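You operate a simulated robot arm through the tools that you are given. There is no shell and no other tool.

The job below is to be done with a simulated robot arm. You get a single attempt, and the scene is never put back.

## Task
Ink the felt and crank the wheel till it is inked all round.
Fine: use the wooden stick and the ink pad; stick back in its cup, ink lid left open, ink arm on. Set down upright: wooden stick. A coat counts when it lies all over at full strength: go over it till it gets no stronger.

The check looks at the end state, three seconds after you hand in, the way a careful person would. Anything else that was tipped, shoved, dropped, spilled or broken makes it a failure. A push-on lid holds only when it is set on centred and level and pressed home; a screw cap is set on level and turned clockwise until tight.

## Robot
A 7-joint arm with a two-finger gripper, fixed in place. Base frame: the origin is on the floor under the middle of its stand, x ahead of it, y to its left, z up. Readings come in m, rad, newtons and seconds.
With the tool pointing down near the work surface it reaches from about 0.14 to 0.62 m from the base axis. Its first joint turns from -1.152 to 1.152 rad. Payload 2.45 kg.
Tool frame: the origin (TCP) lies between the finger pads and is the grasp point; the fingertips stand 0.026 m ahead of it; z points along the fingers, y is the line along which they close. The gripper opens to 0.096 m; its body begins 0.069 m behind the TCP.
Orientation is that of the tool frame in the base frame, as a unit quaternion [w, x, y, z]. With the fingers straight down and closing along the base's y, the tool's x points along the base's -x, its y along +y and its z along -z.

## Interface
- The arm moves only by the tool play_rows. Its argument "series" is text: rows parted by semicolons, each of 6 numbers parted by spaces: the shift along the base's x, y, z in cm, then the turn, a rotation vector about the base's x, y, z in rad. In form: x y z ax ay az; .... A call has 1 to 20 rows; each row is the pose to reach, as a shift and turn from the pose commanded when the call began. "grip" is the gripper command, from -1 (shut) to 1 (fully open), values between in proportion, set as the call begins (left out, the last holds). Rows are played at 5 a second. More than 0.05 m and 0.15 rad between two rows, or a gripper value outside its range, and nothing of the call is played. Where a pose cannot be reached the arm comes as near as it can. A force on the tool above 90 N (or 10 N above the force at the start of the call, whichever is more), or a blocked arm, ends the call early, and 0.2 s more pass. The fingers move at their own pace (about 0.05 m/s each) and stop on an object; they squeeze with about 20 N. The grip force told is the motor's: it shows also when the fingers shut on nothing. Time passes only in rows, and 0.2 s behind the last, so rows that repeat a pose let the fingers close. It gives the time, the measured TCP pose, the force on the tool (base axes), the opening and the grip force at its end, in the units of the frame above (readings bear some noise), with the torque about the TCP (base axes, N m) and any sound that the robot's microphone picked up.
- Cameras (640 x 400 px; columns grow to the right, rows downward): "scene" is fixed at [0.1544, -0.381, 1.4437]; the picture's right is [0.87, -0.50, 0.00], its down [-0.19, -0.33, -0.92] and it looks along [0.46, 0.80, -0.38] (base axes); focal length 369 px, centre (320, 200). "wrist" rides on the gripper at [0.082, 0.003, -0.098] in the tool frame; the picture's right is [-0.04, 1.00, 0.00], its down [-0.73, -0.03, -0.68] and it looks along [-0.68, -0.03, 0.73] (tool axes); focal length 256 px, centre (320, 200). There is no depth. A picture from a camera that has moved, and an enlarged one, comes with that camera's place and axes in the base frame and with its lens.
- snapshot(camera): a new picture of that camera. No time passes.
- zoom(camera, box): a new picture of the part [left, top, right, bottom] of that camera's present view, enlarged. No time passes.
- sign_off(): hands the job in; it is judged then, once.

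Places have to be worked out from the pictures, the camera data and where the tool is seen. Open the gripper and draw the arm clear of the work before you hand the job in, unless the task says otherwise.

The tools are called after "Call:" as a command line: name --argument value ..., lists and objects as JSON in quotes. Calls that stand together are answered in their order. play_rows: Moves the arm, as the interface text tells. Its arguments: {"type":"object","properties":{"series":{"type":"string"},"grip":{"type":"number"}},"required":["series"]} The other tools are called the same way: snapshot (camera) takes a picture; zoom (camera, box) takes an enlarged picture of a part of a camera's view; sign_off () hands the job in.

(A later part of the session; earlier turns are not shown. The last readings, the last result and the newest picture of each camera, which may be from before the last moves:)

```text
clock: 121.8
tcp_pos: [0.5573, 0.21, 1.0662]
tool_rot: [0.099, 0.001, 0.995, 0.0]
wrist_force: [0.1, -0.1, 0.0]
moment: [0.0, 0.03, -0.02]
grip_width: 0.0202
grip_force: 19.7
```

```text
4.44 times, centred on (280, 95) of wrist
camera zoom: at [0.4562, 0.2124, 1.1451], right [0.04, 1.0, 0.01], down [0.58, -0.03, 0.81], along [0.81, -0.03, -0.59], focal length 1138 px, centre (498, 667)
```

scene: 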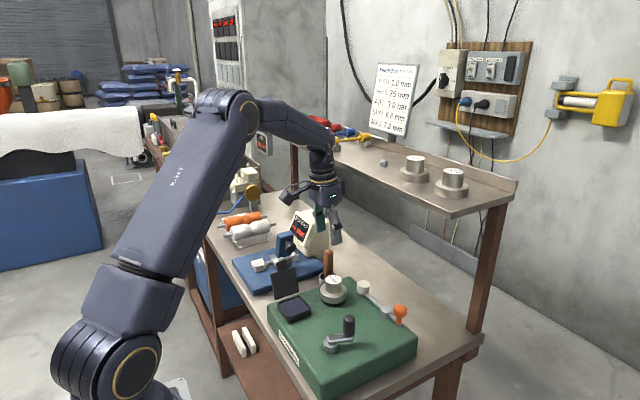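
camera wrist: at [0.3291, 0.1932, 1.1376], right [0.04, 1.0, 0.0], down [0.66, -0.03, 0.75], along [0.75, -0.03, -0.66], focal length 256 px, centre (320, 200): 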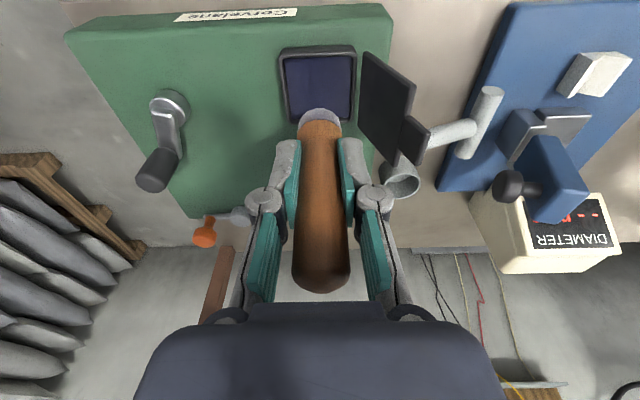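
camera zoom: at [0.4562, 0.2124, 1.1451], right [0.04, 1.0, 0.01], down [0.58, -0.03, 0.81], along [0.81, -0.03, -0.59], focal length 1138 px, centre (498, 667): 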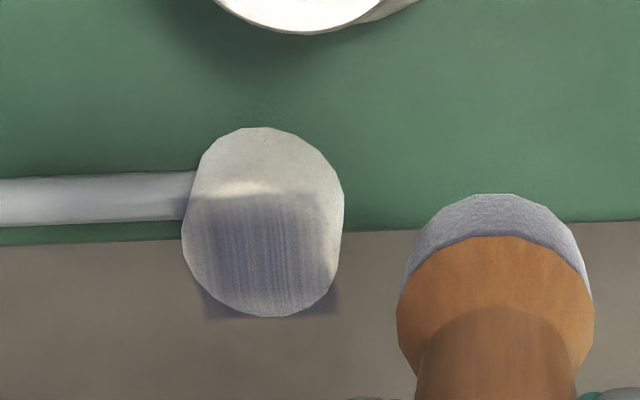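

Rubbing is what lays the ink: blue streaks now show on the top. I keep rubbing with wider strokes at a few x offsets.

Call:
play_rows --series "0 -2.5 0 0 0 0; 2 -4.5 -1 0 0 0; 2 -4.5 -3.2 0 0 0; 2 -3.8 -4 0 0 0; 2 -3.8 -4.3 0 0 0; 2 -4.5 -4.3 0 0 0; 2 -5.2 -4.3 0 0 0; 2 -4.5 -4.3 0 0 0; 2 -3.8 -4.3 0 0 0; 2 -4.5 -4.3 0 0 0; 2 -5.2 -4.3 0 0 0; 2.3 -5.2 -4.3 0 0 0; 2.3 -4.5 -4.3 0 0 0; 2.3 -3.8 -4.3 0 0 0; 2.3 -4.5 -4.3 0 0 0; 2.3 -5.2 -4.3 0 0 0; 2 -5.2 -3.9 0 0 0; 1.7 -5.2 -4.3 0 0 0; 1.7 -4.5 -4.3 0 0 0; 1.7 -3.8 -4.3 0 0 0"

Call:
play_rows --series "0 -0.7 0 0 0 0; 0 -1.4 0 0 0 0; 0 -0.7 0 0 0 0; 0 0 0 0 0 0; 0 -0.7 0.1 0 0 0; 0 -0.7 1.2 0 0 0; -1 -0.7 3 0 0 0; -1.7 2 4.3 0 0 0; -1.7 3.8 4.3 0 0 0; -1.7 3.8 4.3 0 0 0"

Call:
zoom --camera "scene" --box '[350, 270, 380, 300]'

Call:
zoom --camera "wrist" --box '[230, 50, 330, 140]'

```text
clock: 126.0
tcp_pos: [0.5717, 0.1711, 1.0252]
tool_rot: [0.101, 0.001, 0.995, 0.0]
wrist_force: [-0.3, -2.9, 6.4]
moment: [-0.22, 0.02, -0.02]
grip_width: 0.02
grip_force: 19.3
```

```text
clock: 128.2
tcp_pos: [0.5545, 0.2109, 1.0679]
tool_rot: [0.099, 0.001, 0.995, -0.001]
wrist_force: [0.2, 0.5, 1.1]
moment: [0.0, 0.0, 0.02]
grip_width: 0.0199
grip_force: 20.5
```

```text
13.33 times, centred on (365, 285) of scene
camera zoom: at [0.1544, -0.381, 1.4437], right [0.87, -0.5, 0.0], down [-0.19, -0.33, -0.92], along [0.46, 0.8, -0.38], focal length 4926 px, centre (-280, -933)
```

zoom: 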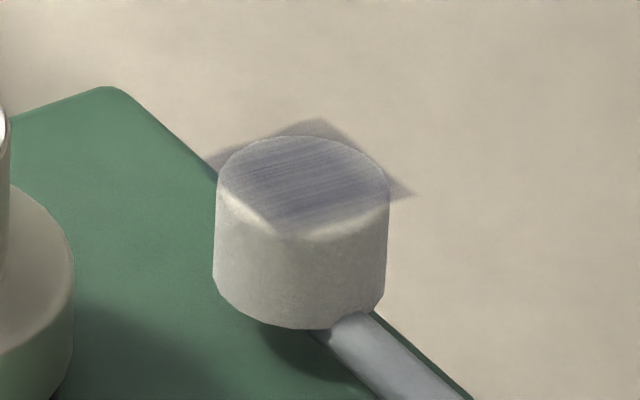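

```text
4.44 times, centred on (280, 95) of wrist
camera zoom: at [0.4541, 0.2134, 1.1462], right [0.04, 1.0, 0.01], down [0.58, -0.03, 0.81], along [0.81, -0.03, -0.59], focal length 1138 px, centre (498, 667)
```

zoom: 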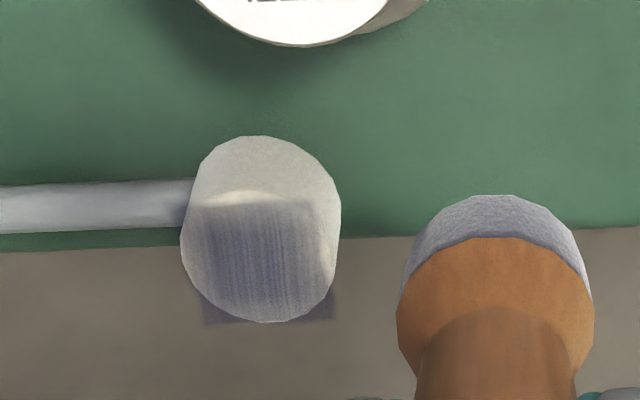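

Stronger again. I go back to the pad and re-load the tip with proper rubbing strokes.

Call:
play_rows --series "-1 -1 2.5 0 0 0; -3.5 -2 4.5 0 0.03 0; -7.5 -2 4.8 0 0.06 0; -11.5 -1.9 4.8 0 0.09 0; -13.4 -1.9 3 0 0.1 0; -13.4 -1.9 0 0 0.1 0; -13.4 -1.9 -3 0 0.1 0; -13.4 -1.9 -5 0 0.1 0; -13.4 -1.9 -5.8 0 0.1 0; -13.4 -1.9 -6.05 0 0.1 0; -12.8 -1.9 -6.05 0 0.1 0; -13.4 -1.9 -6.05 0 0.1 0; -14 -1.9 -6.05 0 0.1 0; -13.4 -1.9 -6.05 0 0.1 0; -13.4 -1.3 -6.05 0 0.1 0; -13.4 -1.9 -6.05 0 0.1 0; -13.4 -2.5 -6.05 0 0.1 0; -13.4 -1.9 -6.05 0 0.1 0; -12.8 -1.9 -6.05 0 0.1 0; -13.4 -1.9 -6.05 0 0.1 0"

Call:
play_rows --series "-0.6 0 0 0 0 0; 0 0 0 0 0 0; 0 0.6 0 0 0 0; 0 0 0 0 0 0; 0 -0.6 0 0 0 0; 0 0 0 0 0 0"

Call:
zoom --camera "scene" --box '[260, 250, 340, 320]'

```text
clock: 132.4
tcp_pos: [0.4211, 0.1905, 1.0071]
tool_rot: [0.05, 0.001, 0.999, 0.0]
wrist_force: [0.7, 0.1, -0.3]
moment: [-0.01, -0.02, 0.03]
grip_width: 0.0198
grip_force: 20.3
```

```text
clock: 133.8
tcp_pos: [0.4211, 0.191, 1.0064]
tool_rot: [0.05, 0.0, 0.999, 0.0]
wrist_force: [0.0, -0.3, -0.7]
moment: [0.0, 0.03, 0.04]
grip_width: 0.0197
grip_force: 20.4
```

```text
5.71 times, centred on (300, 285) of scene
camera zoom: at [0.1544, -0.381, 1.4437], right [0.87, -0.5, 0.0], down [-0.19, -0.33, -0.92], along [0.46, 0.8, -0.38], focal length 2111 px, centre (434, -286)
```

zoom: 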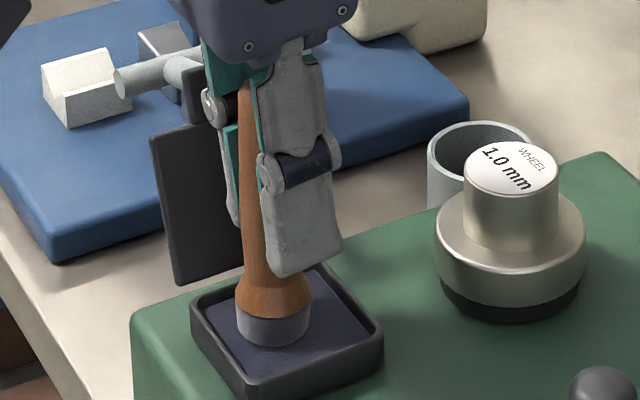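

The force reads near zero here, so I press 2 mm deeper and rub again for a good load.

Call:
play_rows --series "0 0 -0.15 0 0 0; 0 0 -0.25 0 0 0; 0.6 0 -0.25 0 0 0; 0 0 -0.25 0 0 0; -0.6 0 -0.25 0 0 0; 0 0 -0.25 0 0 0; 0 0.6 -0.25 0 0 0; 0 0 -0.25 0 0 0; 0 -0.6 -0.25 0 0 0; 0 0 -0.25 0 0 0; 0.6 0 -0.25 0 0 0; 0 0 -0.25 0 0 0; -0.6 0 -0.25 0 0 0; 0 0 -0.25 0 0 0"

Call:
zoom --camera "scene" --box '[260, 250, 340, 320]'

```text
clock: 136.8
tcp_pos: [0.4216, 0.1923, 1.0046]
tool_rot: [0.05, 0.0, 0.999, 0.0]
wrist_force: [-5.9, -0.3, 17.3]
moment: [0.03, 0.26, 0.0]
grip_width: 0.0197
grip_force: 20.3
```

```text
5.71 times, centred on (300, 285) of scene
camera zoom: at [0.154, -0.3811, 1.4437], right [0.87, -0.5, 0.0], down [-0.19, -0.33, -0.92], along [0.46, 0.8, -0.38], focal length 2111 px, centre (434, -286)
```

zoom: 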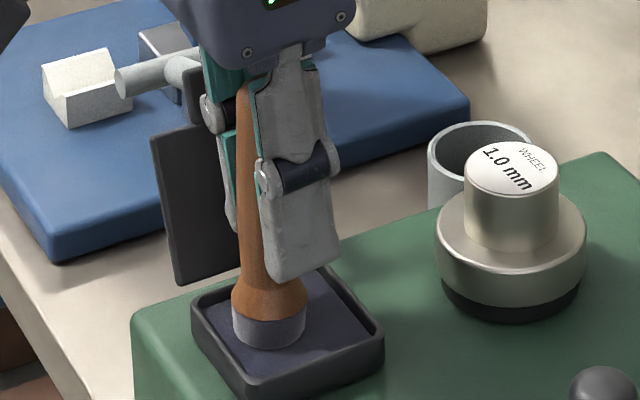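

Good: 17 N while rubbing on the pad. Now I carry the tip to the felt and rub with y strokes.

Call:
play_rows --series "0 0 3.5 0 0 0; 0 0 7.5 0 0 0; 0 0 10.5 0 0 0; 4 -1 11 0 -0.02 0; 8 -2 11 0 -0.05 0; 11.5 -2.6 11 0 -0.08 0; 12.7 -2.6 8.5 0 -0.1 0; 14.3 -2.6 6 0 -0.1 0; 15.4 -2.6 3.8 0 -0.1 0; 15.4 -2 2.2 0 -0.1 0; 15.4 -1.9 1.7 0 -0.1 0; 15.4 -1.9 1.5 0 -0.1 0; 15.4 -2.6 1.5 0 -0.1 0; 15.4 -3.3 1.5 0 -0.1 0; 15.4 -2.6 1.5 0 -0.1 0; 15.4 -1.9 1.5 0 -0.1 0; 15.4 -2.6 1.5 0 -0.1 0; 15.4 -3.3 1.5 0 -0.1 0; 15.4 -2.6 1.5 0 -0.1 0; 15.4 -2.6 1.5 0 -0.1 0"

Call:
zoom --camera "scene" --box '[350, 255, 390, 305]'

```text
clock: 141.0
tcp_pos: [0.5748, 0.1634, 1.018]
tool_rot: [0.099, 0.001, 0.995, -0.001]
wrist_force: [-1.3, -4.6, 10.8]
moment: [-0.25, 0.04, 0.0]
grip_width: 0.0196
grip_force: 19.9
```

```text
8.00 times, centred on (370, 280) of scene
camera zoom: at [0.1542, -0.3812, 1.4436], right [0.87, -0.5, 0.0], down [-0.19, -0.33, -0.92], along [0.46, 0.8, -0.38], focal length 2956 px, centre (-80, -440)
```

zoom: 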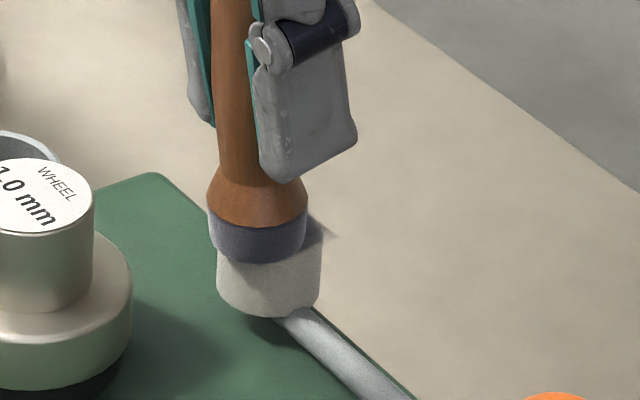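

Solid contact (11 N). I continue rubbing on the felt, shifting the strokes in x to cover the whole top.

Call:
play_rows --series "0.4 0.7 0 0 0 0; 0.4 0 0 0 0 0; 0.4 -0.7 0 0 0 0; 0.4 0 0 0 0 0; 0.4 0.7 0 0 0 0; 0.8 0.5 0 0 0 0; 0.8 0 0 0 0 0; 0.8 -0.6 0 0 0 0; 0.8 0 0 0 0 0; 0.8 0.6 0 0 0 0; 0.4 0.6 -0.05 0 0 0; 0 0.6 -0.05 0 0 0; 0 0 -0.05 0 0 0; 0 -0.6 -0.05 0 0 0; -0.3 0 -0.05 0 0 0; -0.3 0.6 -0.05 0 0 0; 0 0 -0.05 0 0 0; 0.4 -0.6 -0.05 0 0 0; 0.4 0 -0.05 0 0 0; 0.4 0.6 -0.05 0 0 0"

Call:
play_rows --series "-0.4 -0.6 0.5 0 0 0; -0.4 -0.6 1.2 0 0 0; -1.4 -0.6 3 0 0 0; -2.4 2 4.8 0 0 0; -2.4 3.9 4.8 0 0 0; -2.4 3.9 4.8 0 0 0"

Call:
zoom --camera "scene" --box '[350, 270, 380, 300]'

Call:
zoom --camera "wrist" --box '[230, 50, 330, 140]'

```text
clock: 145.2
tcp_pos: [0.5806, 0.1687, 1.019]
tool_rot: [0.101, 0.001, 0.995, -0.002]
wrist_force: [0.3, -4.6, 9.7]
moment: [-0.28, 0.07, 0.04]
grip_width: 0.0197
grip_force: 20.5
```

```text
clock: 146.6
tcp_pos: [0.5536, 0.2129, 1.0681]
tool_rot: [0.1, 0.0, 0.995, 0.0]
wrist_force: [0.0, 0.5, -0.5]
moment: [-0.03, 0.0, -0.02]
grip_width: 0.0192
grip_force: 20.3
```

```text
13.33 times, centred on (365, 285) of scene
camera zoom: at [0.1544, -0.381, 1.4437], right [0.87, -0.5, 0.0], down [-0.19, -0.33, -0.92], along [0.46, 0.8, -0.38], focal length 4926 px, centre (-280, -933)
```

zoom: 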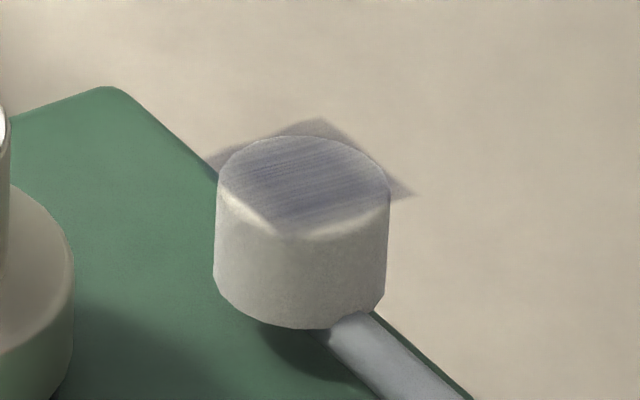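

```text
4.44 times, centred on (280, 95) of wrist
camera zoom: at [0.4545, 0.2148, 1.1468], right [0.04, 1.0, 0.01], down [0.58, -0.03, 0.81], along [0.81, -0.03, -0.59], focal length 1138 px, centre (498, 667)
```

zoom: 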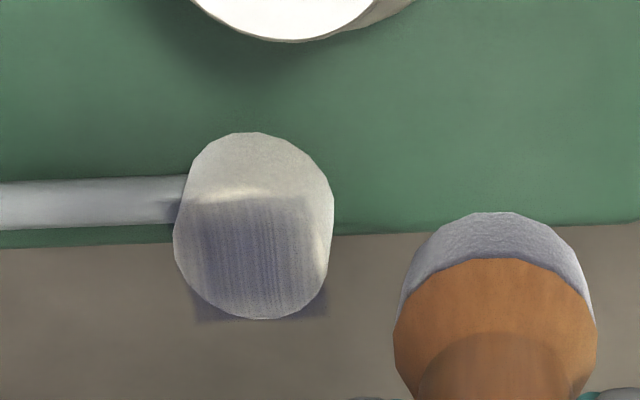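

I zoom closer to judge how even the coat is.

Call:
zoom --camera "wrist" --box '[265, 75, 310, 130]'

Call:
zoom --camera "scene" --box '[355, 275, 375, 290]'

```text
7.27 times, centred on (288, 102) of wrist
camera zoom: at [0.4545, 0.2148, 1.1468], right [0.04, 1.0, 0.01], down [0.58, -0.03, 0.81], along [0.81, -0.03, -0.59], focal length 1862 px, centre (556, 909)
```

zoom: 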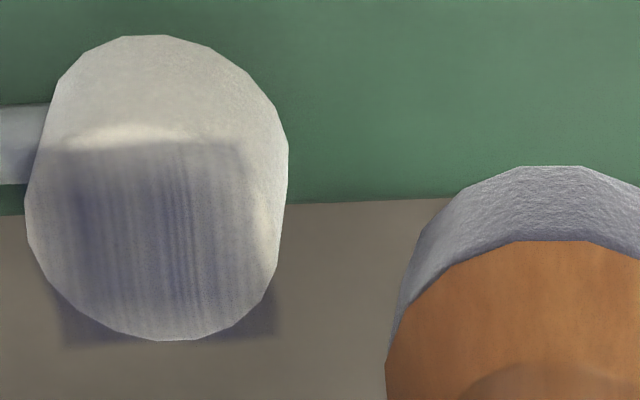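

```text
16.00 times, centred on (365, 282) of scene
camera zoom: at [0.1544, -0.381, 1.4437], right [0.87, -0.5, 0.0], down [-0.19, -0.33, -0.92], along [0.46, 0.8, -0.38], focal length 5911 px, centre (-400, -1120)
```

zoom: 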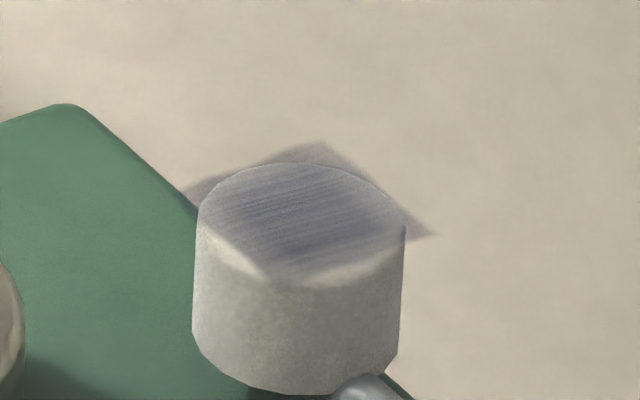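

The coat is a streaky film. I do another complete trip with firm rubbing on the pad, to see whether it still gets stronger.

Call:
play_rows --series "-1 -1 2.5 0 0 0; -3.5 -2 4.5 0 0.03 0; -7.5 -2 4.8 0 0.06 0; -11.5 -1.9 4.8 0 0.09 0; -13.4 -1.9 3 0 0.1 0; -13.4 -1.9 0 0 0.1 0; -13.4 -1.9 -3 0 0.1 0; -13.4 -1.9 -5.3 0 0.1 0; -13.4 -1.9 -6.1 0 0.1 0; -13.4 -1.9 -6.45 0 0.1 0; -12.8 -1.9 -6.45 0 0.1 0; -13.4 -1.9 -6.45 0 0.1 0; -14 -1.9 -6.45 0 0.1 0; -13.4 -1.9 -6.45 0 0.1 0; -13.4 -1.3 -6.45 0 0.1 0; -13.4 -1.9 -6.45 0 0.1 0; -13.4 -2.5 -6.45 0 0.1 0; -13.4 -1.9 -6.45 0 0.1 0; -12.8 -1.9 -6.45 0 0.1 0; -13.4 -1.9 -6.45 0 0.1 0"

Call:
zoom --camera "scene" --box '[355, 275, 375, 290]'

Call:
zoom --camera "scene" --box '[260, 250, 340, 320]'

```text
clock: 150.8
tcp_pos: [0.4227, 0.1888, 1.0024]
tool_rot: [0.05, 0.001, 0.999, 0.0]
wrist_force: [0.3, -0.7, 0.8]
moment: [0.01, -0.04, 0.0]
grip_width: 0.0195
grip_force: 19.8
```

```text
16.00 times, centred on (365, 282) of scene
camera zoom: at [0.1544, -0.381, 1.4437], right [0.87, -0.5, 0.0], down [-0.19, -0.33, -0.92], along [0.46, 0.8, -0.38], focal length 5911 px, centre (-400, -1120)
```

zoom: 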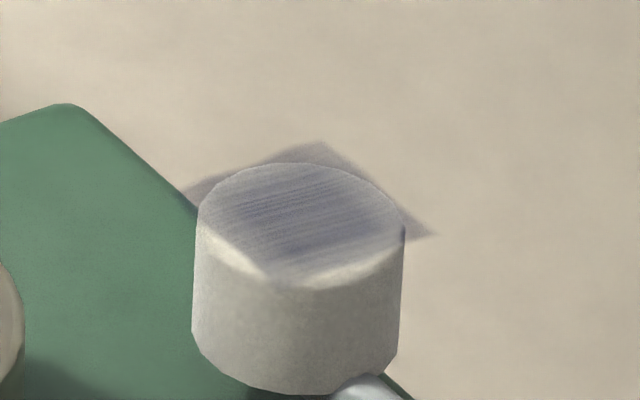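

```text
5.71 times, centred on (300, 285) of scene
camera zoom: at [0.1544, -0.381, 1.4437], right [0.87, -0.5, 0.0], down [-0.19, -0.33, -0.92], along [0.46, 0.8, -0.38], focal length 2111 px, centre (434, -286)
```

zoom: 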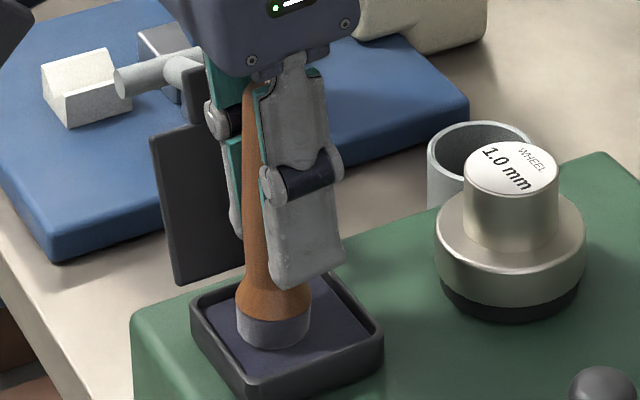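

Baseline recorded with the hand at the pad. I press a bit deeper to really load the tip.

Call:
play_rows --series "0 0 -0.2 0 0 0; 0.6 0 -0.25 0 0 0; 0 0 -0.25 0 0 0; -0.6 0 -0.25 0 0 0; 0 0 -0.25 0 0 0; 0 0.6 -0.25 0 0 0; 0 0 -0.25 0 0 0; 0 -0.6 -0.25 0 0 0; 0 0 -0.25 0 0 0; 0.6 0 -0.25 0 0 0; 0 0 -0.25 0 0 0; 0 0 3.5 0 0 0; 0 0 7.5 0 0 0; 0 0 10.7 0 0 0; 4 -1 11.2 0 -0.02 0; 8 -2 11.2 0 -0.05 0; 11.5 -2.6 11.2 0 -0.08 0; 12.7 -2.6 8.7 0 -0.1 0; 14.3 -2.6 6 0 -0.1 0; 15.4 -2.6 3.8 0 -0.1 0"

Call:
play_rows --series "0 0.7 -1.6 0 0 0; 0 0.7 -2.1 0 0 0; 0 0.7 -2.4 0 0 0; 0 0 -2.4 0 0 0; 0 -0.7 -2.4 0 0 0; 0 0 -2.4 0 0 0; 0 0.7 -2.4 0 0 0; 0.4 0.7 -2.4 0 0 0; 0.4 0 -2.4 0 0 0; 0.4 -0.7 -2.4 0 0 0; 0.4 0 -2.4 0 0 0; 0.4 0.7 -2.4 0 0 0; 0.8 0.6 -2.4 0 0 0; 0.8 0 -2.4 0 0 0; 0.8 -0.6 -2.4 0 0 0; 0.8 0 -2.4 0 0 0; 0.4 0.6 -2.4 0 0 0; 0 0.6 -2.4 0 0 0; 0 0 -2.4 0 0 0; 0 -0.6 -2.4 0 0 0"

Call:
zoom --camera "scene" --box '[350, 255, 390, 305]'

```text
clock: 155.0
tcp_pos: [0.5729, 0.1641, 1.0385]
tool_rot: [0.1, 0.0, 0.995, 0.001]
wrist_force: [0.4, 0.3, -1.1]
moment: [-0.02, 0.05, 0.01]
grip_width: 0.0195
grip_force: 20.2
```

```text
clock: 159.2
tcp_pos: [0.5752, 0.1589, 1.016]
tool_rot: [0.1, 0.0, 0.995, 0.001]
wrist_force: [-0.2, 1.5, 4.7]
moment: [0.16, 0.02, 0.0]
grip_width: 0.0194
grip_force: 20.2
```

```text
8.00 times, centred on (370, 280) of scene
camera zoom: at [0.1544, -0.381, 1.4437], right [0.87, -0.5, 0.0], down [-0.19, -0.33, -0.92], along [0.46, 0.8, -0.38], focal length 2956 px, centre (-80, -440)
```

zoom: 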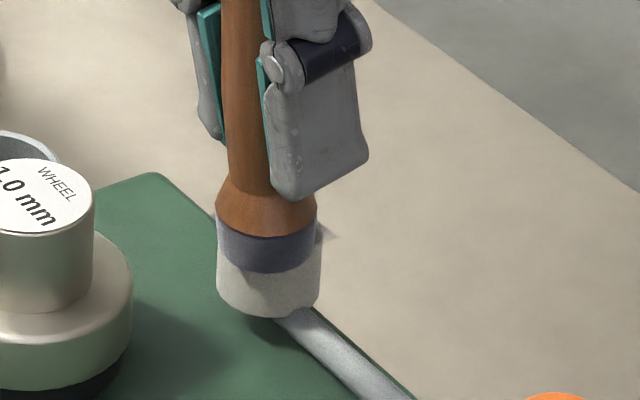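

Call:
play_rows --series "0 0.3 1.5 0 0 0; -1 0.5 4 0 0 0; -3 1.5 7 0 0.03 0; -7 2.5 9 0 0.06 0; -11 3.2 9 0 0.09 0; -14.5 3.2 9 0 0.1 0; -15.4 3.2 6 0 0.1 0; -15.4 3.2 3 0 0.1 0; -15.4 3.2 0 0 0.1 0; -15.4 3.2 -1.3 0 0.1 0; -15.4 3.2 -1.75 0 0.1 0; -14.8 3.2 -1.75 0 0.1 0; -15.4 3.2 -1.75 0 0.1 0; -16 3.2 -1.75 0 0.1 0; -15.4 3.2 -1.75 0 0.1 0; -15.4 3.8 -1.75 0 0.1 0; -15.4 3.2 -1.75 0 0.1 0; -15.4 2.6 -1.75 0 0.1 0; -15.4 3.2 -1.75 0 0.1 0; -15.4 3.2 -1.75 0 0.1 0"

Call:
zoom --camera "scene" --box '[355, 275, 375, 290]'

Call:
zoom --camera "wrist" --box '[240, 40, 400, 270]'

```text
clock: 163.4
tcp_pos: [0.4216, 0.1893, 0.9984]
tool_rot: [0.049, 0.001, 0.999, -0.001]
wrist_force: [0.7, -2.9, 5.8]
moment: [-0.13, -0.05, -0.05]
grip_width: 0.0194
grip_force: 19.5
```

```text
16.00 times, centred on (365, 282) of scene
camera zoom: at [0.1544, -0.3811, 1.4436], right [0.87, -0.5, 0.0], down [-0.19, -0.33, -0.92], along [0.46, 0.8, -0.38], focal length 5911 px, centre (-400, -1120)
```

zoom: 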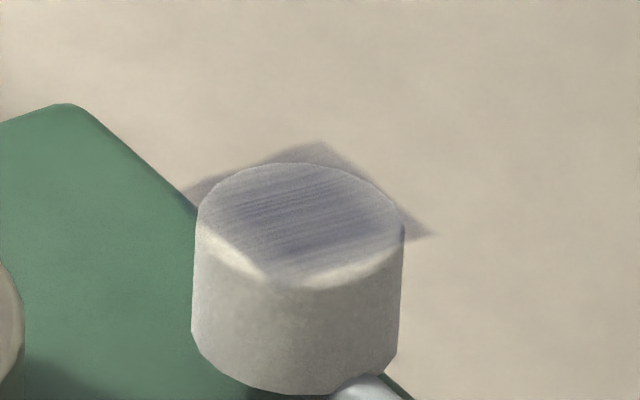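

```text
1.74 times, centred on (320, 155) of wrist
camera zoom: at [0.3291, 0.1932, 1.0883], right [0.04, 1.0, 0.0], down [0.66, -0.03, 0.75], along [0.75, -0.03, -0.66], focal length 445 px, centre (320, 278)
```

zoom: 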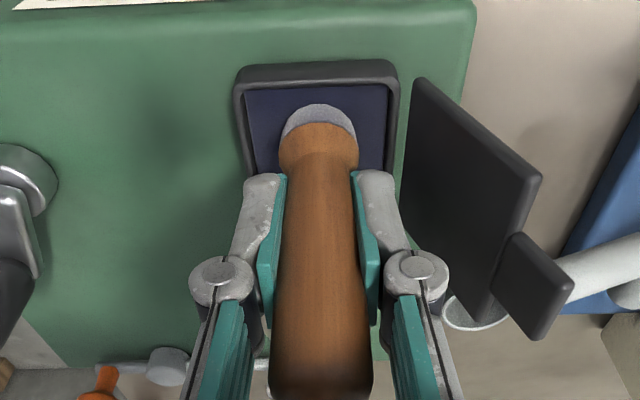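

Almost no difference from the previous trip, so the coat seems to be saturating. The tip has been meeting the felt on one edge because of the tilt, so while the stick stands on the pad I re-grip it with the hand tilted 0.1 rad more, which will keep the stick vertical on the felt.

Call:
play_rows --series "0 0 0.15 0 0 0; 0 0 0.15 0 0 0; 0 0 0.15 0 0 0" --grip -0.3

Call:
play_rows --series "0 0 0.4 0 -0.03 0; 0 0 0.8 0 -0.06 0; 0 0 1.2 0 -0.1 0; 0 0 1.4 0 -0.1 0; 0 0 1.4 0 -0.1 0"

Call:
zoom --camera "wrist" --box '[240, 40, 400, 270]'

Call:
zoom --camera "scene" --box '[270, 240, 330, 310]'

```text
clock: 164.2
tcp_pos: [0.4213, 0.1892, 0.9994]
tool_rot: [0.049, 0.0, 0.999, -0.001]
wrist_force: [-0.5, 0.2, -0.4]
moment: [0.0, 0.01, 0.03]
grip_width: 0.0338
grip_force: 0.0
```

```text
clock: 165.4
tcp_pos: [0.4211, 0.1906, 1.0145]
tool_rot: [0.1, 0.0, 0.995, 0.001]
wrist_force: [1.3, -0.6, -1.0]
moment: [-0.01, 0.01, 0.03]
grip_width: 0.0335
grip_force: 0.0
```

```text
1.74 times, centred on (320, 155) of wrist
camera zoom: at [0.3207, 0.1932, 1.0938], right [0.04, 1.0, 0.01], down [0.58, -0.03, 0.81], along [0.81, -0.03, -0.58], focal length 445 px, centre (320, 278)
```

zoom: 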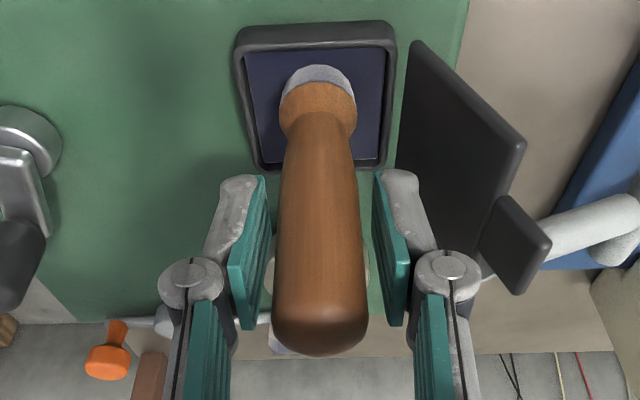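

```text
5.71 times, centred on (300, 275) of scene
camera zoom: at [0.1544, -0.381, 1.4437], right [0.87, -0.5, 0.0], down [-0.19, -0.33, -0.92], along [0.46, 0.8, -0.38], focal length 2111 px, centre (434, -229)
```

zoom: 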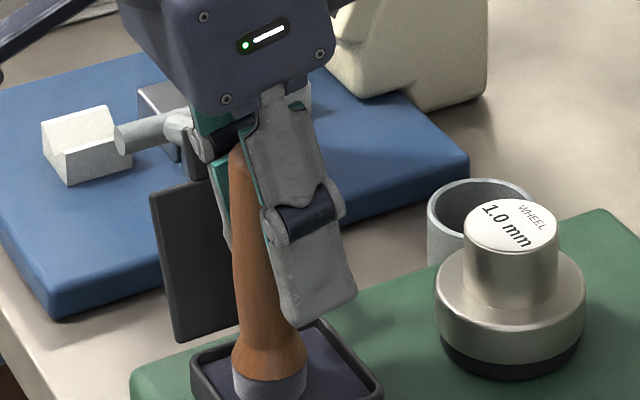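

The stick stands about 8 mm nearer than the hand. I shift the hand back by 0.7 cm in x and close on it.

Call:
play_rows --series "-0.4 0 0 0 0 0; -0.7 0 0 0 0 0; -0.7 0 0 0 0 0"

Call:
play_rows --series "0 0 0 0 0 0; 0 0 0 0 0 0; 0 0 0 0 0 0; 0 0 0 0 0 0" --grip -1

Call:
zoom --camera "scene" --box '[270, 240, 330, 310]'

```text
clock: 166.2
tcp_pos: [0.414, 0.189, 1.0142]
tool_rot: [0.099, 0.0, 0.995, 0.001]
wrist_force: [0.4, -0.6, -0.8]
moment: [0.01, -0.01, -0.03]
grip_width: 0.0336
grip_force: 0.0
```

```text
clock: 167.2
tcp_pos: [0.4146, 0.191, 1.0141]
tool_rot: [0.101, 0.0, 0.995, 0.0]
wrist_force: [0.4, 0.4, -0.4]
moment: [-0.01, 0.03, 0.03]
grip_width: 0.0202
grip_force: 20.0
```

```text
5.71 times, centred on (300, 275) of scene
camera zoom: at [0.1544, -0.381, 1.4437], right [0.87, -0.5, 0.0], down [-0.19, -0.33, -0.92], along [0.46, 0.8, -0.38], focal length 2111 px, centre (434, -229)
```

zoom: 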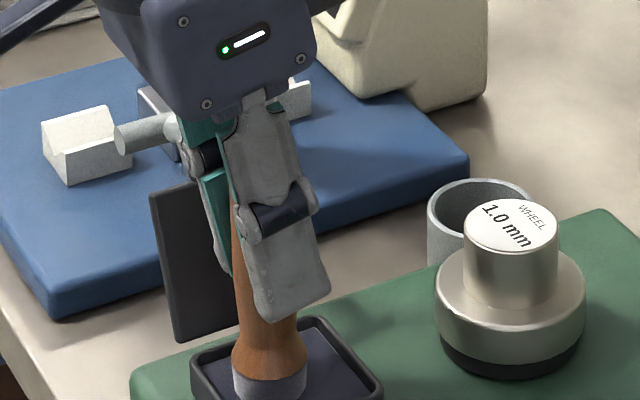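

The grip is good, with the stick upright and the hand more tilted. I rub on the pad and carry it to just above the felt.

Call:
play_rows --series "0 0 -0.2 0 0 0; 0.7 0 -0.2 0 0 0; 1.3 0 -0.2 0 0 0; 0.7 0.6 -0.2 0 0 0; 0.7 -0.6 -0.2 0 0 0; 0.2 0 -0.2 0 0 0; 1.2 0 -0.2 0 0 0; 0.7 0.5 -0.2 0 0 0; 0.7 -0.5 -0.2 0 0 0; 0.7 0 -0.2 0 0 0; 0.7 0 3.5 0 0 0; 0.7 0 7.5 0 0 0; 0.7 0 10 0 0 0; 5 -1 10.5 0 0 0; 9 -2 10.5 0 0 0; 12.5 -2.6 10.5 0 0 0; 13.7 -2.6 8 0 0 0; 15.2 -2.6 5.5 0 0 0; 16.4 -2.6 3.5 0 0 0; 16.4 -2.6 2.5 0 0 0"

Call:
zoom --camera "scene" --box '[350, 255, 390, 305]'

Call:
zoom --camera "wrist" --box '[260, 40, 380, 140]'

```text
clock: 171.4
tcp_pos: [0.5772, 0.1631, 1.0397]
tool_rot: [0.1, -0.001, 0.995, 0.0]
wrist_force: [0.0, 0.1, -0.7]
moment: [-0.02, 0.01, 0.0]
grip_width: 0.0203
grip_force: 20.0
```

```text
8.00 times, centred on (370, 280) of scene
camera zoom: at [0.1544, -0.381, 1.4437], right [0.87, -0.5, 0.0], down [-0.19, -0.33, -0.92], along [0.46, 0.8, -0.38], focal length 2956 px, centre (-80, -440)
```

zoom: 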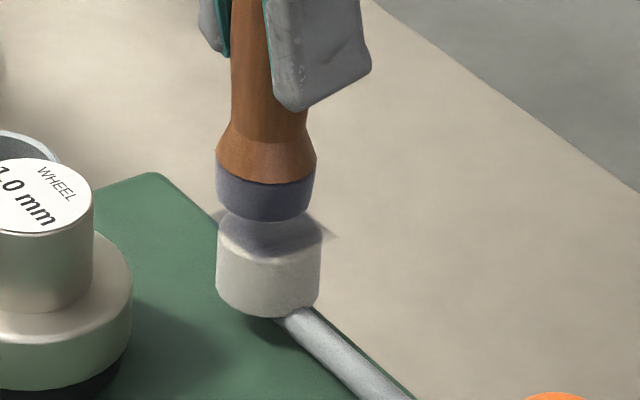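

```text
4.00 times, centred on (320, 90) of wrist
camera zoom: at [0.4777, 0.1666, 1.1197], right [0.04, 1.0, 0.01], down [0.58, -0.03, 0.81], along [0.81, -0.03, -0.58], focal length 1024 px, centre (320, 640)
```

zoom: 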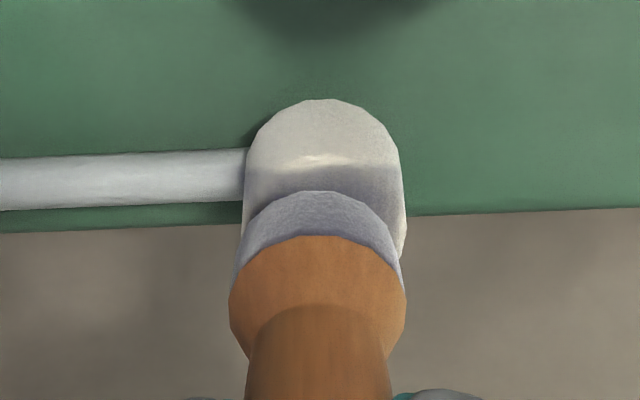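

The stick is upright and centred over the felt. I press and rub with strokes in both directions.

Call:
play_rows --series "0 0.7 -0.6 0 0 0; 0 0.7 -1 0 0 0; 0 0.7 -1.2 0 0 0; 0 0 -1.2 0 0 0; 0 -0.7 -1.2 0 0 0; 0.4 -0.7 -1.2 0 0 0; 0.4 0 -1.2 0 0 0; 0.4 0.7 -1.2 0 0 0; 0.8 0.6 -1.2 0 0 0; 0.8 0 -1.2 0 0 0; 0.8 -0.6 -1.2 0 0 0; 0.4 -0.3 -1.2 0 0 0; 0 0 -1.2 0 0 0; -0.4 0.3 -1.2 0 0 0; -0.5 0.6 -1.2 0 0 0; -0.5 0 -1.2 0 0 0; -0.5 -0.6 -1.2 0 0 0; 0 -0.3 -1.2 0 0 0; 0.4 0 -1.2 0 0 0; 0 0 -1.2 0 0 0"

Call:
zoom --camera "scene" --box '[350, 255, 390, 305]'

```text
clock: 175.6
tcp_pos: [0.5795, 0.1636, 1.028]
tool_rot: [0.1, 0.001, 0.995, -0.001]
wrist_force: [3.0, -2.4, 9.4]
moment: [-0.15, -0.31, -0.02]
grip_width: 0.0204
grip_force: 20.4
```

```text
8.00 times, centred on (370, 280) of scene
camera zoom: at [0.1543, -0.3811, 1.4436], right [0.87, -0.5, 0.0], down [-0.19, -0.33, -0.92], along [0.46, 0.8, -0.38], focal length 2956 px, centre (-80, -440)
```

zoom: 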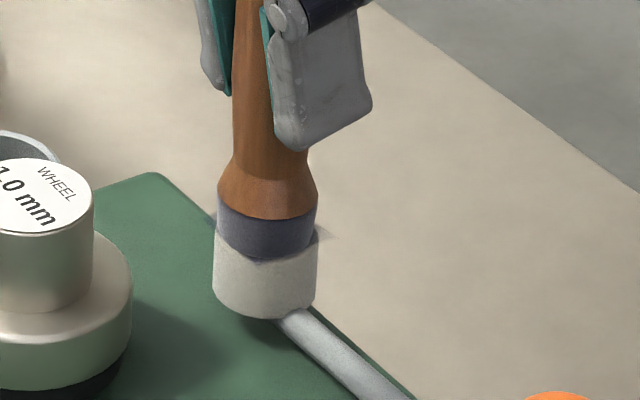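

Call:
play_rows --series "0 0.7 -0.05 0 0 0; 0 0 -0.05 0 0 0; 0 -0.7 -0.05 0 0 0; 0 0 -0.05 0 0 0; 0.5 0.7 -0.05 0 0 0; 0.5 0 -0.05 0 0 0; 0.5 -0.7 -0.05 0 0 0; 0.5 0 -0.05 0 0 0; 0 0.6 -0.05 0 0 0; -0.4 0.6 -0.05 0 0 0; -0.4 0 -0.05 0 0 0; -0.4 -0.6 -0.05 0 0 0; 0 0 -0.05 0 0 0; 0 0 0.8 0 0 0; -1 0 2.5 0 0 0; -2.4 2 4 0 0 0; -2.4 4.5 4 0 0 0; -2.4 4.5 4 0 0 0"

Call:
zoom --camera "scene" --box '[355, 275, 375, 290]'

Call:
zoom --camera "wrist" --box '[265, 75, 310, 130]'

```text
clock: 179.4
tcp_pos: [0.5549, 0.2102, 1.0661]
tool_rot: [0.1, 0.001, 0.995, 0.0]
wrist_force: [-0.5, -1.1, -0.4]
moment: [-0.02, -0.03, 0.02]
grip_width: 0.0201
grip_force: 19.9
```

```text
16.00 times, centred on (365, 282) of scene
camera zoom: at [0.1544, -0.381, 1.4437], right [0.87, -0.5, 0.0], down [-0.19, -0.33, -0.92], along [0.46, 0.8, -0.38], focal length 5911 px, centre (-400, -1120)
```

zoom: 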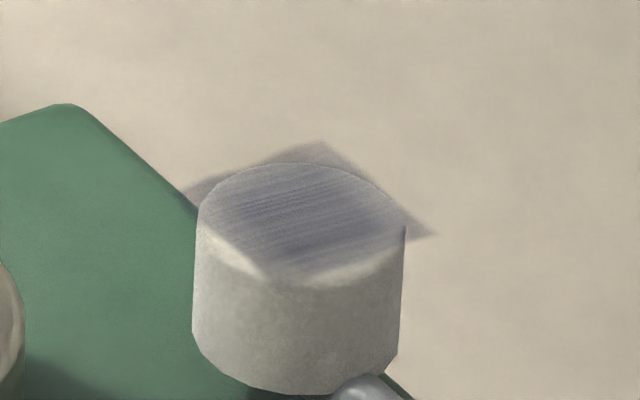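

```text
7.27 times, centred on (288, 102) of wrist
camera zoom: at [0.4542, 0.2133, 1.1461], right [0.04, 1.0, 0.01], down [0.58, -0.03, 0.81], along [0.81, -0.03, -0.59], focal length 1862 px, centre (556, 909)
```

zoom: 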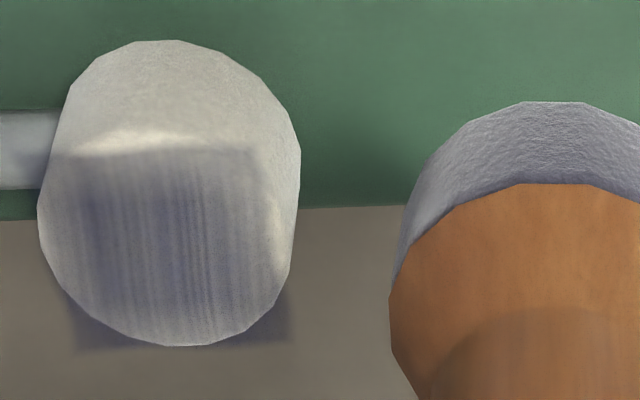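

The picture matches the one before this trip: the coat gets no stronger, so the felt is done. Now I bring the stick to above its cup, reducing the hand tilt a little so that the camera clears the open lid's handle.

Call:
play_rows --series "0.3 2 1.3 0 0.01 0; 0.6 4 1.5 0 0.03 0; 0.9 6 1.5 0 0.05 0; 1.2 7.7 1.5 0 0.05 0; 1.2 7.7 1 0 0.05 0; 1.2 7.7 1 0 0.05 0"

Call:
zoom --camera "scene" --box '[280, 210, 380, 310]'

Call:
zoom --camera "wrist" --box '[220, 10, 420, 160]'

```text
clock: 180.8
tcp_pos: [0.567, 0.287, 1.0742]
tool_rot: [0.075, 0.0, 0.997, -0.001]
wrist_force: [-0.4, -0.2, -0.5]
moment: [-0.03, 0.0, -0.02]
grip_width: 0.0201
grip_force: 20.2
```

```text
4.00 times, centred on (330, 260) of scene
camera zoom: at [0.1544, -0.381, 1.4437], right [0.87, -0.5, 0.0], down [-0.19, -0.33, -0.92], along [0.46, 0.8, -0.38], focal length 1478 px, centre (280, -40)
```

zoom: 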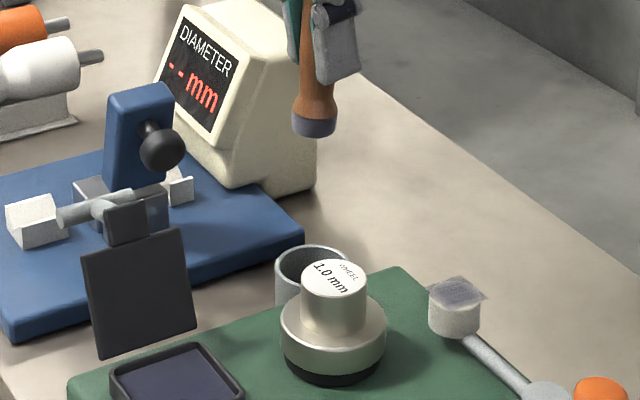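

```text
2.67 times, centred on (320, 85) of wrist
camera zoom: at [0.4713, 0.2902, 1.1606], right [0.04, 1.0, 0.01], down [0.62, -0.03, 0.78], along [0.78, -0.03, -0.62], focal length 683 px, centre (320, 507)
```

zoom: 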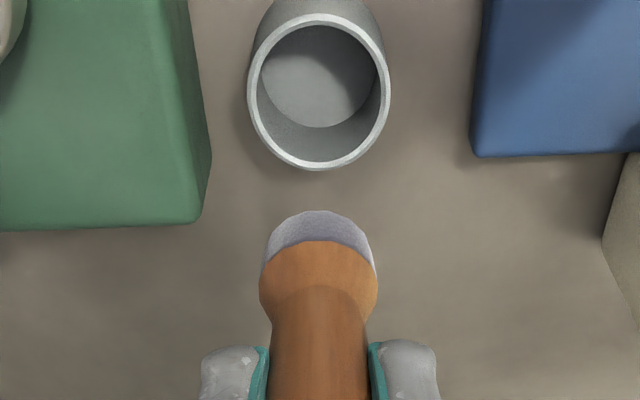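

The tip is centred over the cup (x≈0.562, y≈0.287). I lower it in, stopping just above the bottom.

Call:
play_rows --series "0 0 -3 0 0 0; 0 0 -6 0 0 0; 0 0 -8.5 0 0 0; 0 0 -10.5 0 0 0; 0 0 -11.5 0 0 0; 0 0 -11.5 0 0 0"

Call:
zoom --camera "scene" --box '[280, 210, 380, 310]'

Call:
zoom --camera "wrist" --box '[220, 50, 420, 250]'

```text
clock: 182.2
tcp_pos: [0.5654, 0.2862, 0.9608]
tool_rot: [0.075, 0.0, 0.997, 0.0]
wrist_force: [-0.8, -0.3, -0.3]
moment: [0.0, -0.01, 0.06]
grip_width: 0.0198
grip_force: 20.3
```

```text
4.00 times, centred on (330, 260) of scene
camera zoom: at [0.1544, -0.381, 1.4437], right [0.87, -0.5, 0.0], down [-0.19, -0.33, -0.92], along [0.46, 0.8, -0.38], focal length 1478 px, centre (280, -40)
```

zoom: 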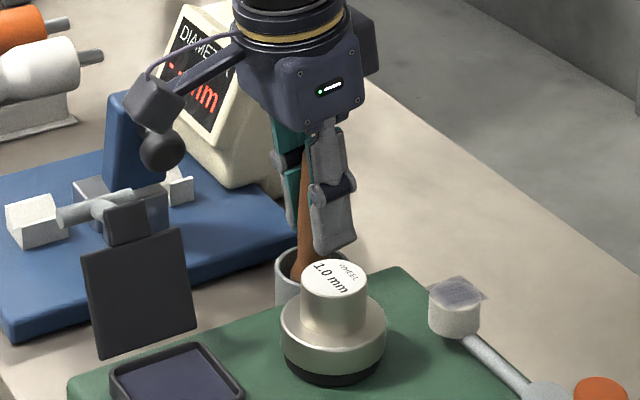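

```text
2.00 times, centred on (320, 150) of wrist
camera zoom: at [0.4695, 0.2885, 1.0455], right [0.04, 1.0, 0.01], down [0.62, -0.03, 0.78], along [0.78, -0.03, -0.62], focal length 512 px, centre (320, 300)
```

zoom: 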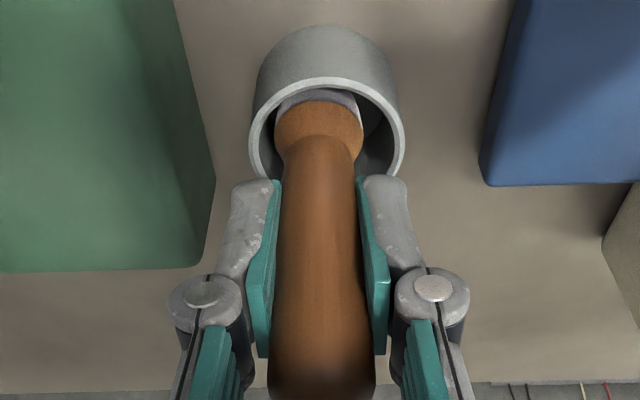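

The tip is inside the cup with no contact. I lower it in small steps to the bottom.

Call:
play_rows --series "0 0 -0.4 0 0 0; 0 0 -0.7 0 0 0; 0 0 -0.9 0 0 0; 0 0 -0.9 0 0 0"

Call:
zoom --camera "wrist" --box '[220, 50, 420, 250]'

```text
clock: 183.2
tcp_pos: [0.5654, 0.2858, 0.9532]
tool_rot: [0.075, 0.0, 0.997, 0.001]
wrist_force: [-0.5, 1.6, -0.7]
moment: [0.01, 0.0, 0.0]
grip_width: 0.02
grip_force: 20.0
```

```text
2.00 times, centred on (320, 150) of wrist
camera zoom: at [0.4694, 0.2891, 1.0373], right [0.04, 1.0, 0.01], down [0.62, -0.03, 0.78], along [0.78, -0.03, -0.62], focal length 512 px, centre (320, 300)
```

zoom: 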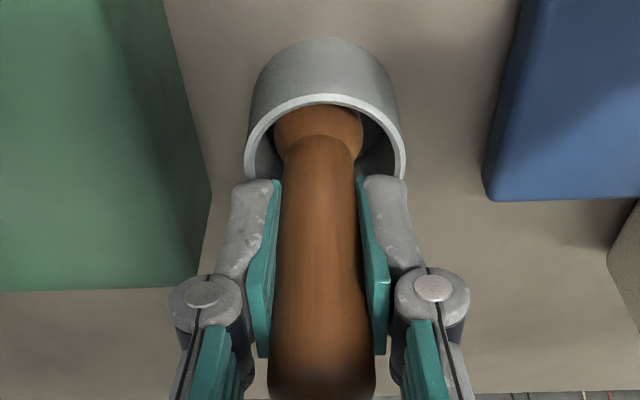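

Call:
play_rows --series "0 0 -0.2 0 0 0; 0 0 -0.4 0 0 0; 0 0 -0.5 0 0 0; 0 0 -0.5 0 0 0"

Call:
zoom --camera "wrist" --box '[220, 50, 420, 250]'

Call:
zoom --camera "scene" --box '[280, 230, 360, 310]'

```text
clock: 184.2
tcp_pos: [0.5665, 0.2873, 0.949]
tool_rot: [0.077, 0.001, 0.997, 0.002]
wrist_force: [0.5, -2.0, 19.0]
moment: [-0.15, -0.19, 0.03]
grip_width: 0.0199
grip_force: 19.6
```

```text
2.00 times, centred on (320, 150) of wrist
camera zoom: at [0.4701, 0.2896, 1.033], right [0.04, 1.0, 0.01], down [0.62, -0.03, 0.78], along [0.78, -0.03, -0.62], focal length 512 px, centre (320, 300)
```

zoom: 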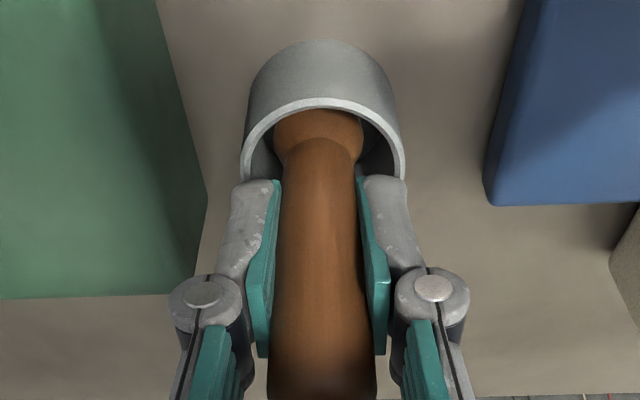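

```text
5.00 times, centred on (320, 270) of scene
camera zoom: at [0.1541, -0.3812, 1.4436], right [0.87, -0.5, 0.0], down [-0.19, -0.33, -0.92], along [0.46, 0.8, -0.38], focal length 1847 px, centre (320, -150)
```

zoom: 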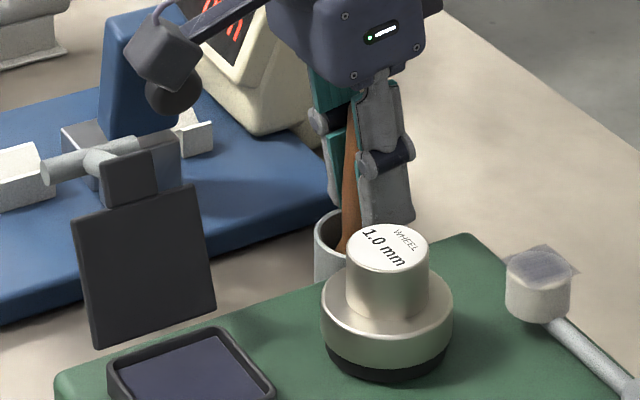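

The tip is on the cup's bottom (19 N). I ease the load and open the gripper to release the stick.

Call:
play_rows --series "0 0 0.2 0 0 0; 0 0 0.2 0 0 0; 0 0 0.2 0 0 0"

Call:
play_rows --series "0 0 0 0 0 0; 0 0 0 0 0 0; 0 0 0 0 0 0; 0 0 0 0 0 0" --grip 0.1

Call:
zoom --camera "wrist" --box '[220, 50, 420, 250]'

```text
clock: 185.0
tcp_pos: [0.5645, 0.2862, 0.9493]
tool_rot: [0.073, 0.0, 0.997, -0.001]
wrist_force: [-0.2, 0.6, 0.2]
moment: [0.01, -0.01, -0.04]
grip_width: 0.0198
grip_force: 19.9
```

```text
clock: 186.0
tcp_pos: [0.5648, 0.2865, 0.9506]
tool_rot: [0.075, 0.0, 0.997, -0.001]
wrist_force: [-0.2, -0.2, -0.6]
moment: [0.01, -0.02, -0.01]
grip_width: 0.0528
grip_force: 0.1
```

```text
2.00 times, centred on (320, 150) of wrist
camera zoom: at [0.4701, 0.2894, 1.0346], right [0.04, 1.0, 0.01], down [0.62, -0.03, 0.78], along [0.78, -0.03, -0.62], focal length 512 px, centre (320, 300)
```

zoom: 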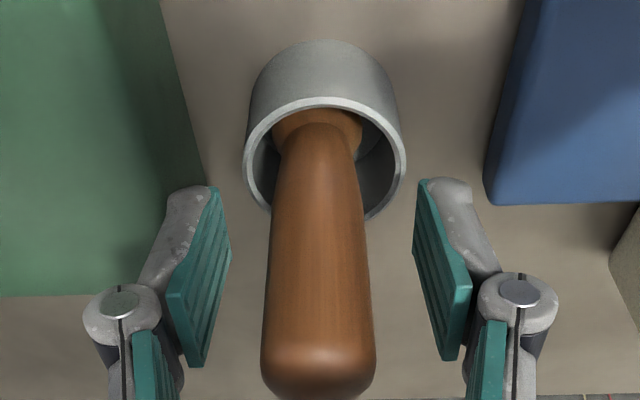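

The stick stands freely in its cup. I rise straight up and check it.

Call:
play_rows --series "0 0 3 0 0 0; 0 0 6 0 0 0; 0 0 9 0 0 0; -2 0 11 0 0 0; -2 0 11 0 0 0"

Call:
snapshot --camera "wrist"

Call:
zoom --camera "scene" --box '[265, 230, 425, 350]'

```text
clock: 187.2
tcp_pos: [0.5457, 0.2868, 1.0619]
tool_rot: [0.074, 0.0, 0.997, 0.0]
wrist_force: [0.4, 0.5, 0.0]
moment: [0.03, -0.02, 0.03]
grip_width: 0.0527
grip_force: 0.1
```

```text
taken
camera wrist: at [0.4493, 0.2894, 1.1455], right [0.04, 1.0, 0.01], down [0.62, -0.03, 0.78], along [0.78, -0.03, -0.62], focal length 256 px, centre (320, 200)
```

wrist: 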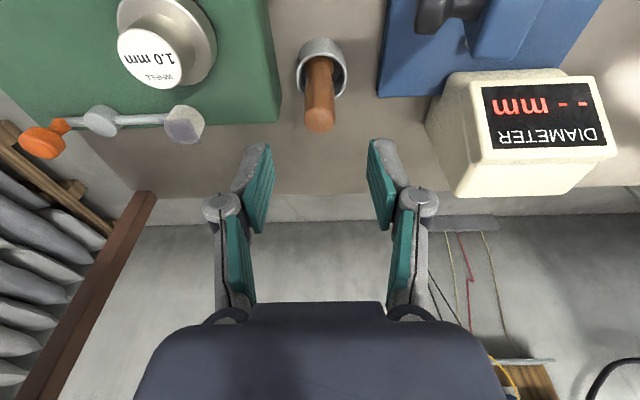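

```text
3.33 times, centred on (345, 290) of scene
camera zoom: at [0.1544, -0.381, 1.4437], right [0.87, -0.5, 0.0], down [-0.19, -0.33, -0.92], along [0.46, 0.8, -0.38], focal length 1232 px, centre (237, -100)
```

zoom: 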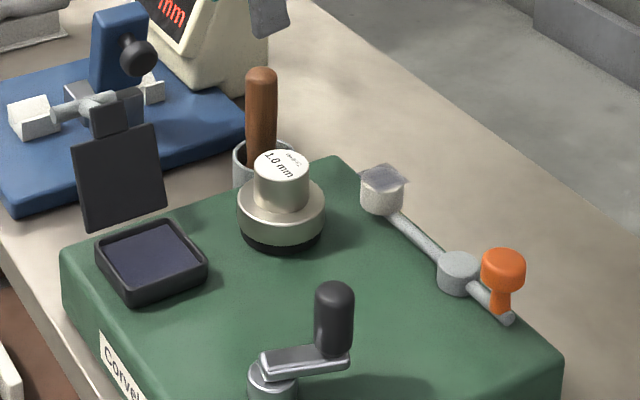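

The stick stands upright in its cup. Next is the ink arm: with the gripper closed I go over to the -x side of the orange knob, staying high above the wheel.

Call:
play_rows --series "-1 -2 3 0 0 0; -1.5 -6 4 0 0 0; -1.5 -10 4 0 -0.02 0; -1.5 -14 4 0 -0.04 0; -1 -18 4 0 -0.05 0; -0.65 -22 3 0 -0.05 0; -0.65 -24 1 0 -0.05 0; -0.65 -24.05 -2 0 -0.05 0; -0.65 -24.05 -2 0 -0.05 0" --grip -1

Call:
snapshot --camera "wrist"

Call:
zoom --camera "scene" --box '[305, 230, 445, 345]'

```text
clock: 189.2
tcp_pos: [0.5377, 0.0455, 1.04]
tool_rot: [0.1, 0.0, 0.995, 0.0]
wrist_force: [0.7, 0.2, 0.6]
moment: [0.02, -0.01, 0.0]
grip_width: 0.0
grip_force: 19.8
```

```text
taken
camera wrist: at [0.4376, 0.0487, 1.1189], right [0.04, 1.0, 0.01], down [0.58, -0.03, 0.81], along [0.81, -0.03, -0.58], focal length 256 px, centre (320, 200)
```

wrist: 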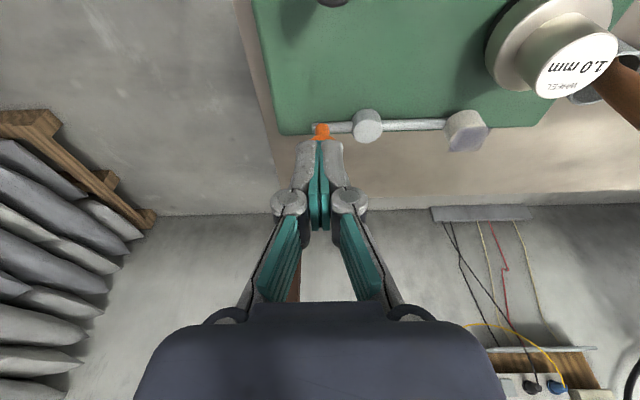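

```text
3.48 times, centred on (375, 288) of scene
camera zoom: at [0.1544, -0.381, 1.4437], right [0.87, -0.5, 0.0], down [-0.19, -0.33, -0.92], along [0.46, 0.8, -0.38], focal length 1285 px, centre (129, -104)
```

zoom: 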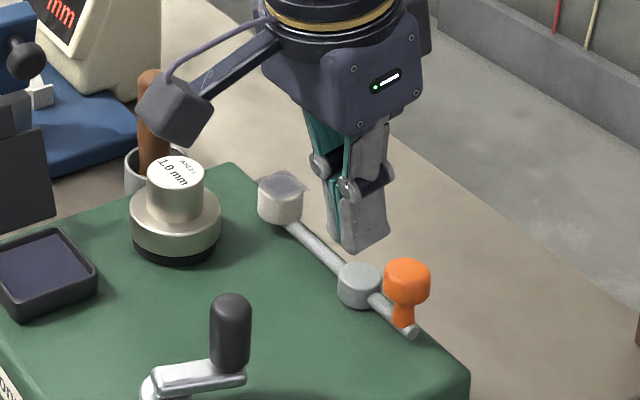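

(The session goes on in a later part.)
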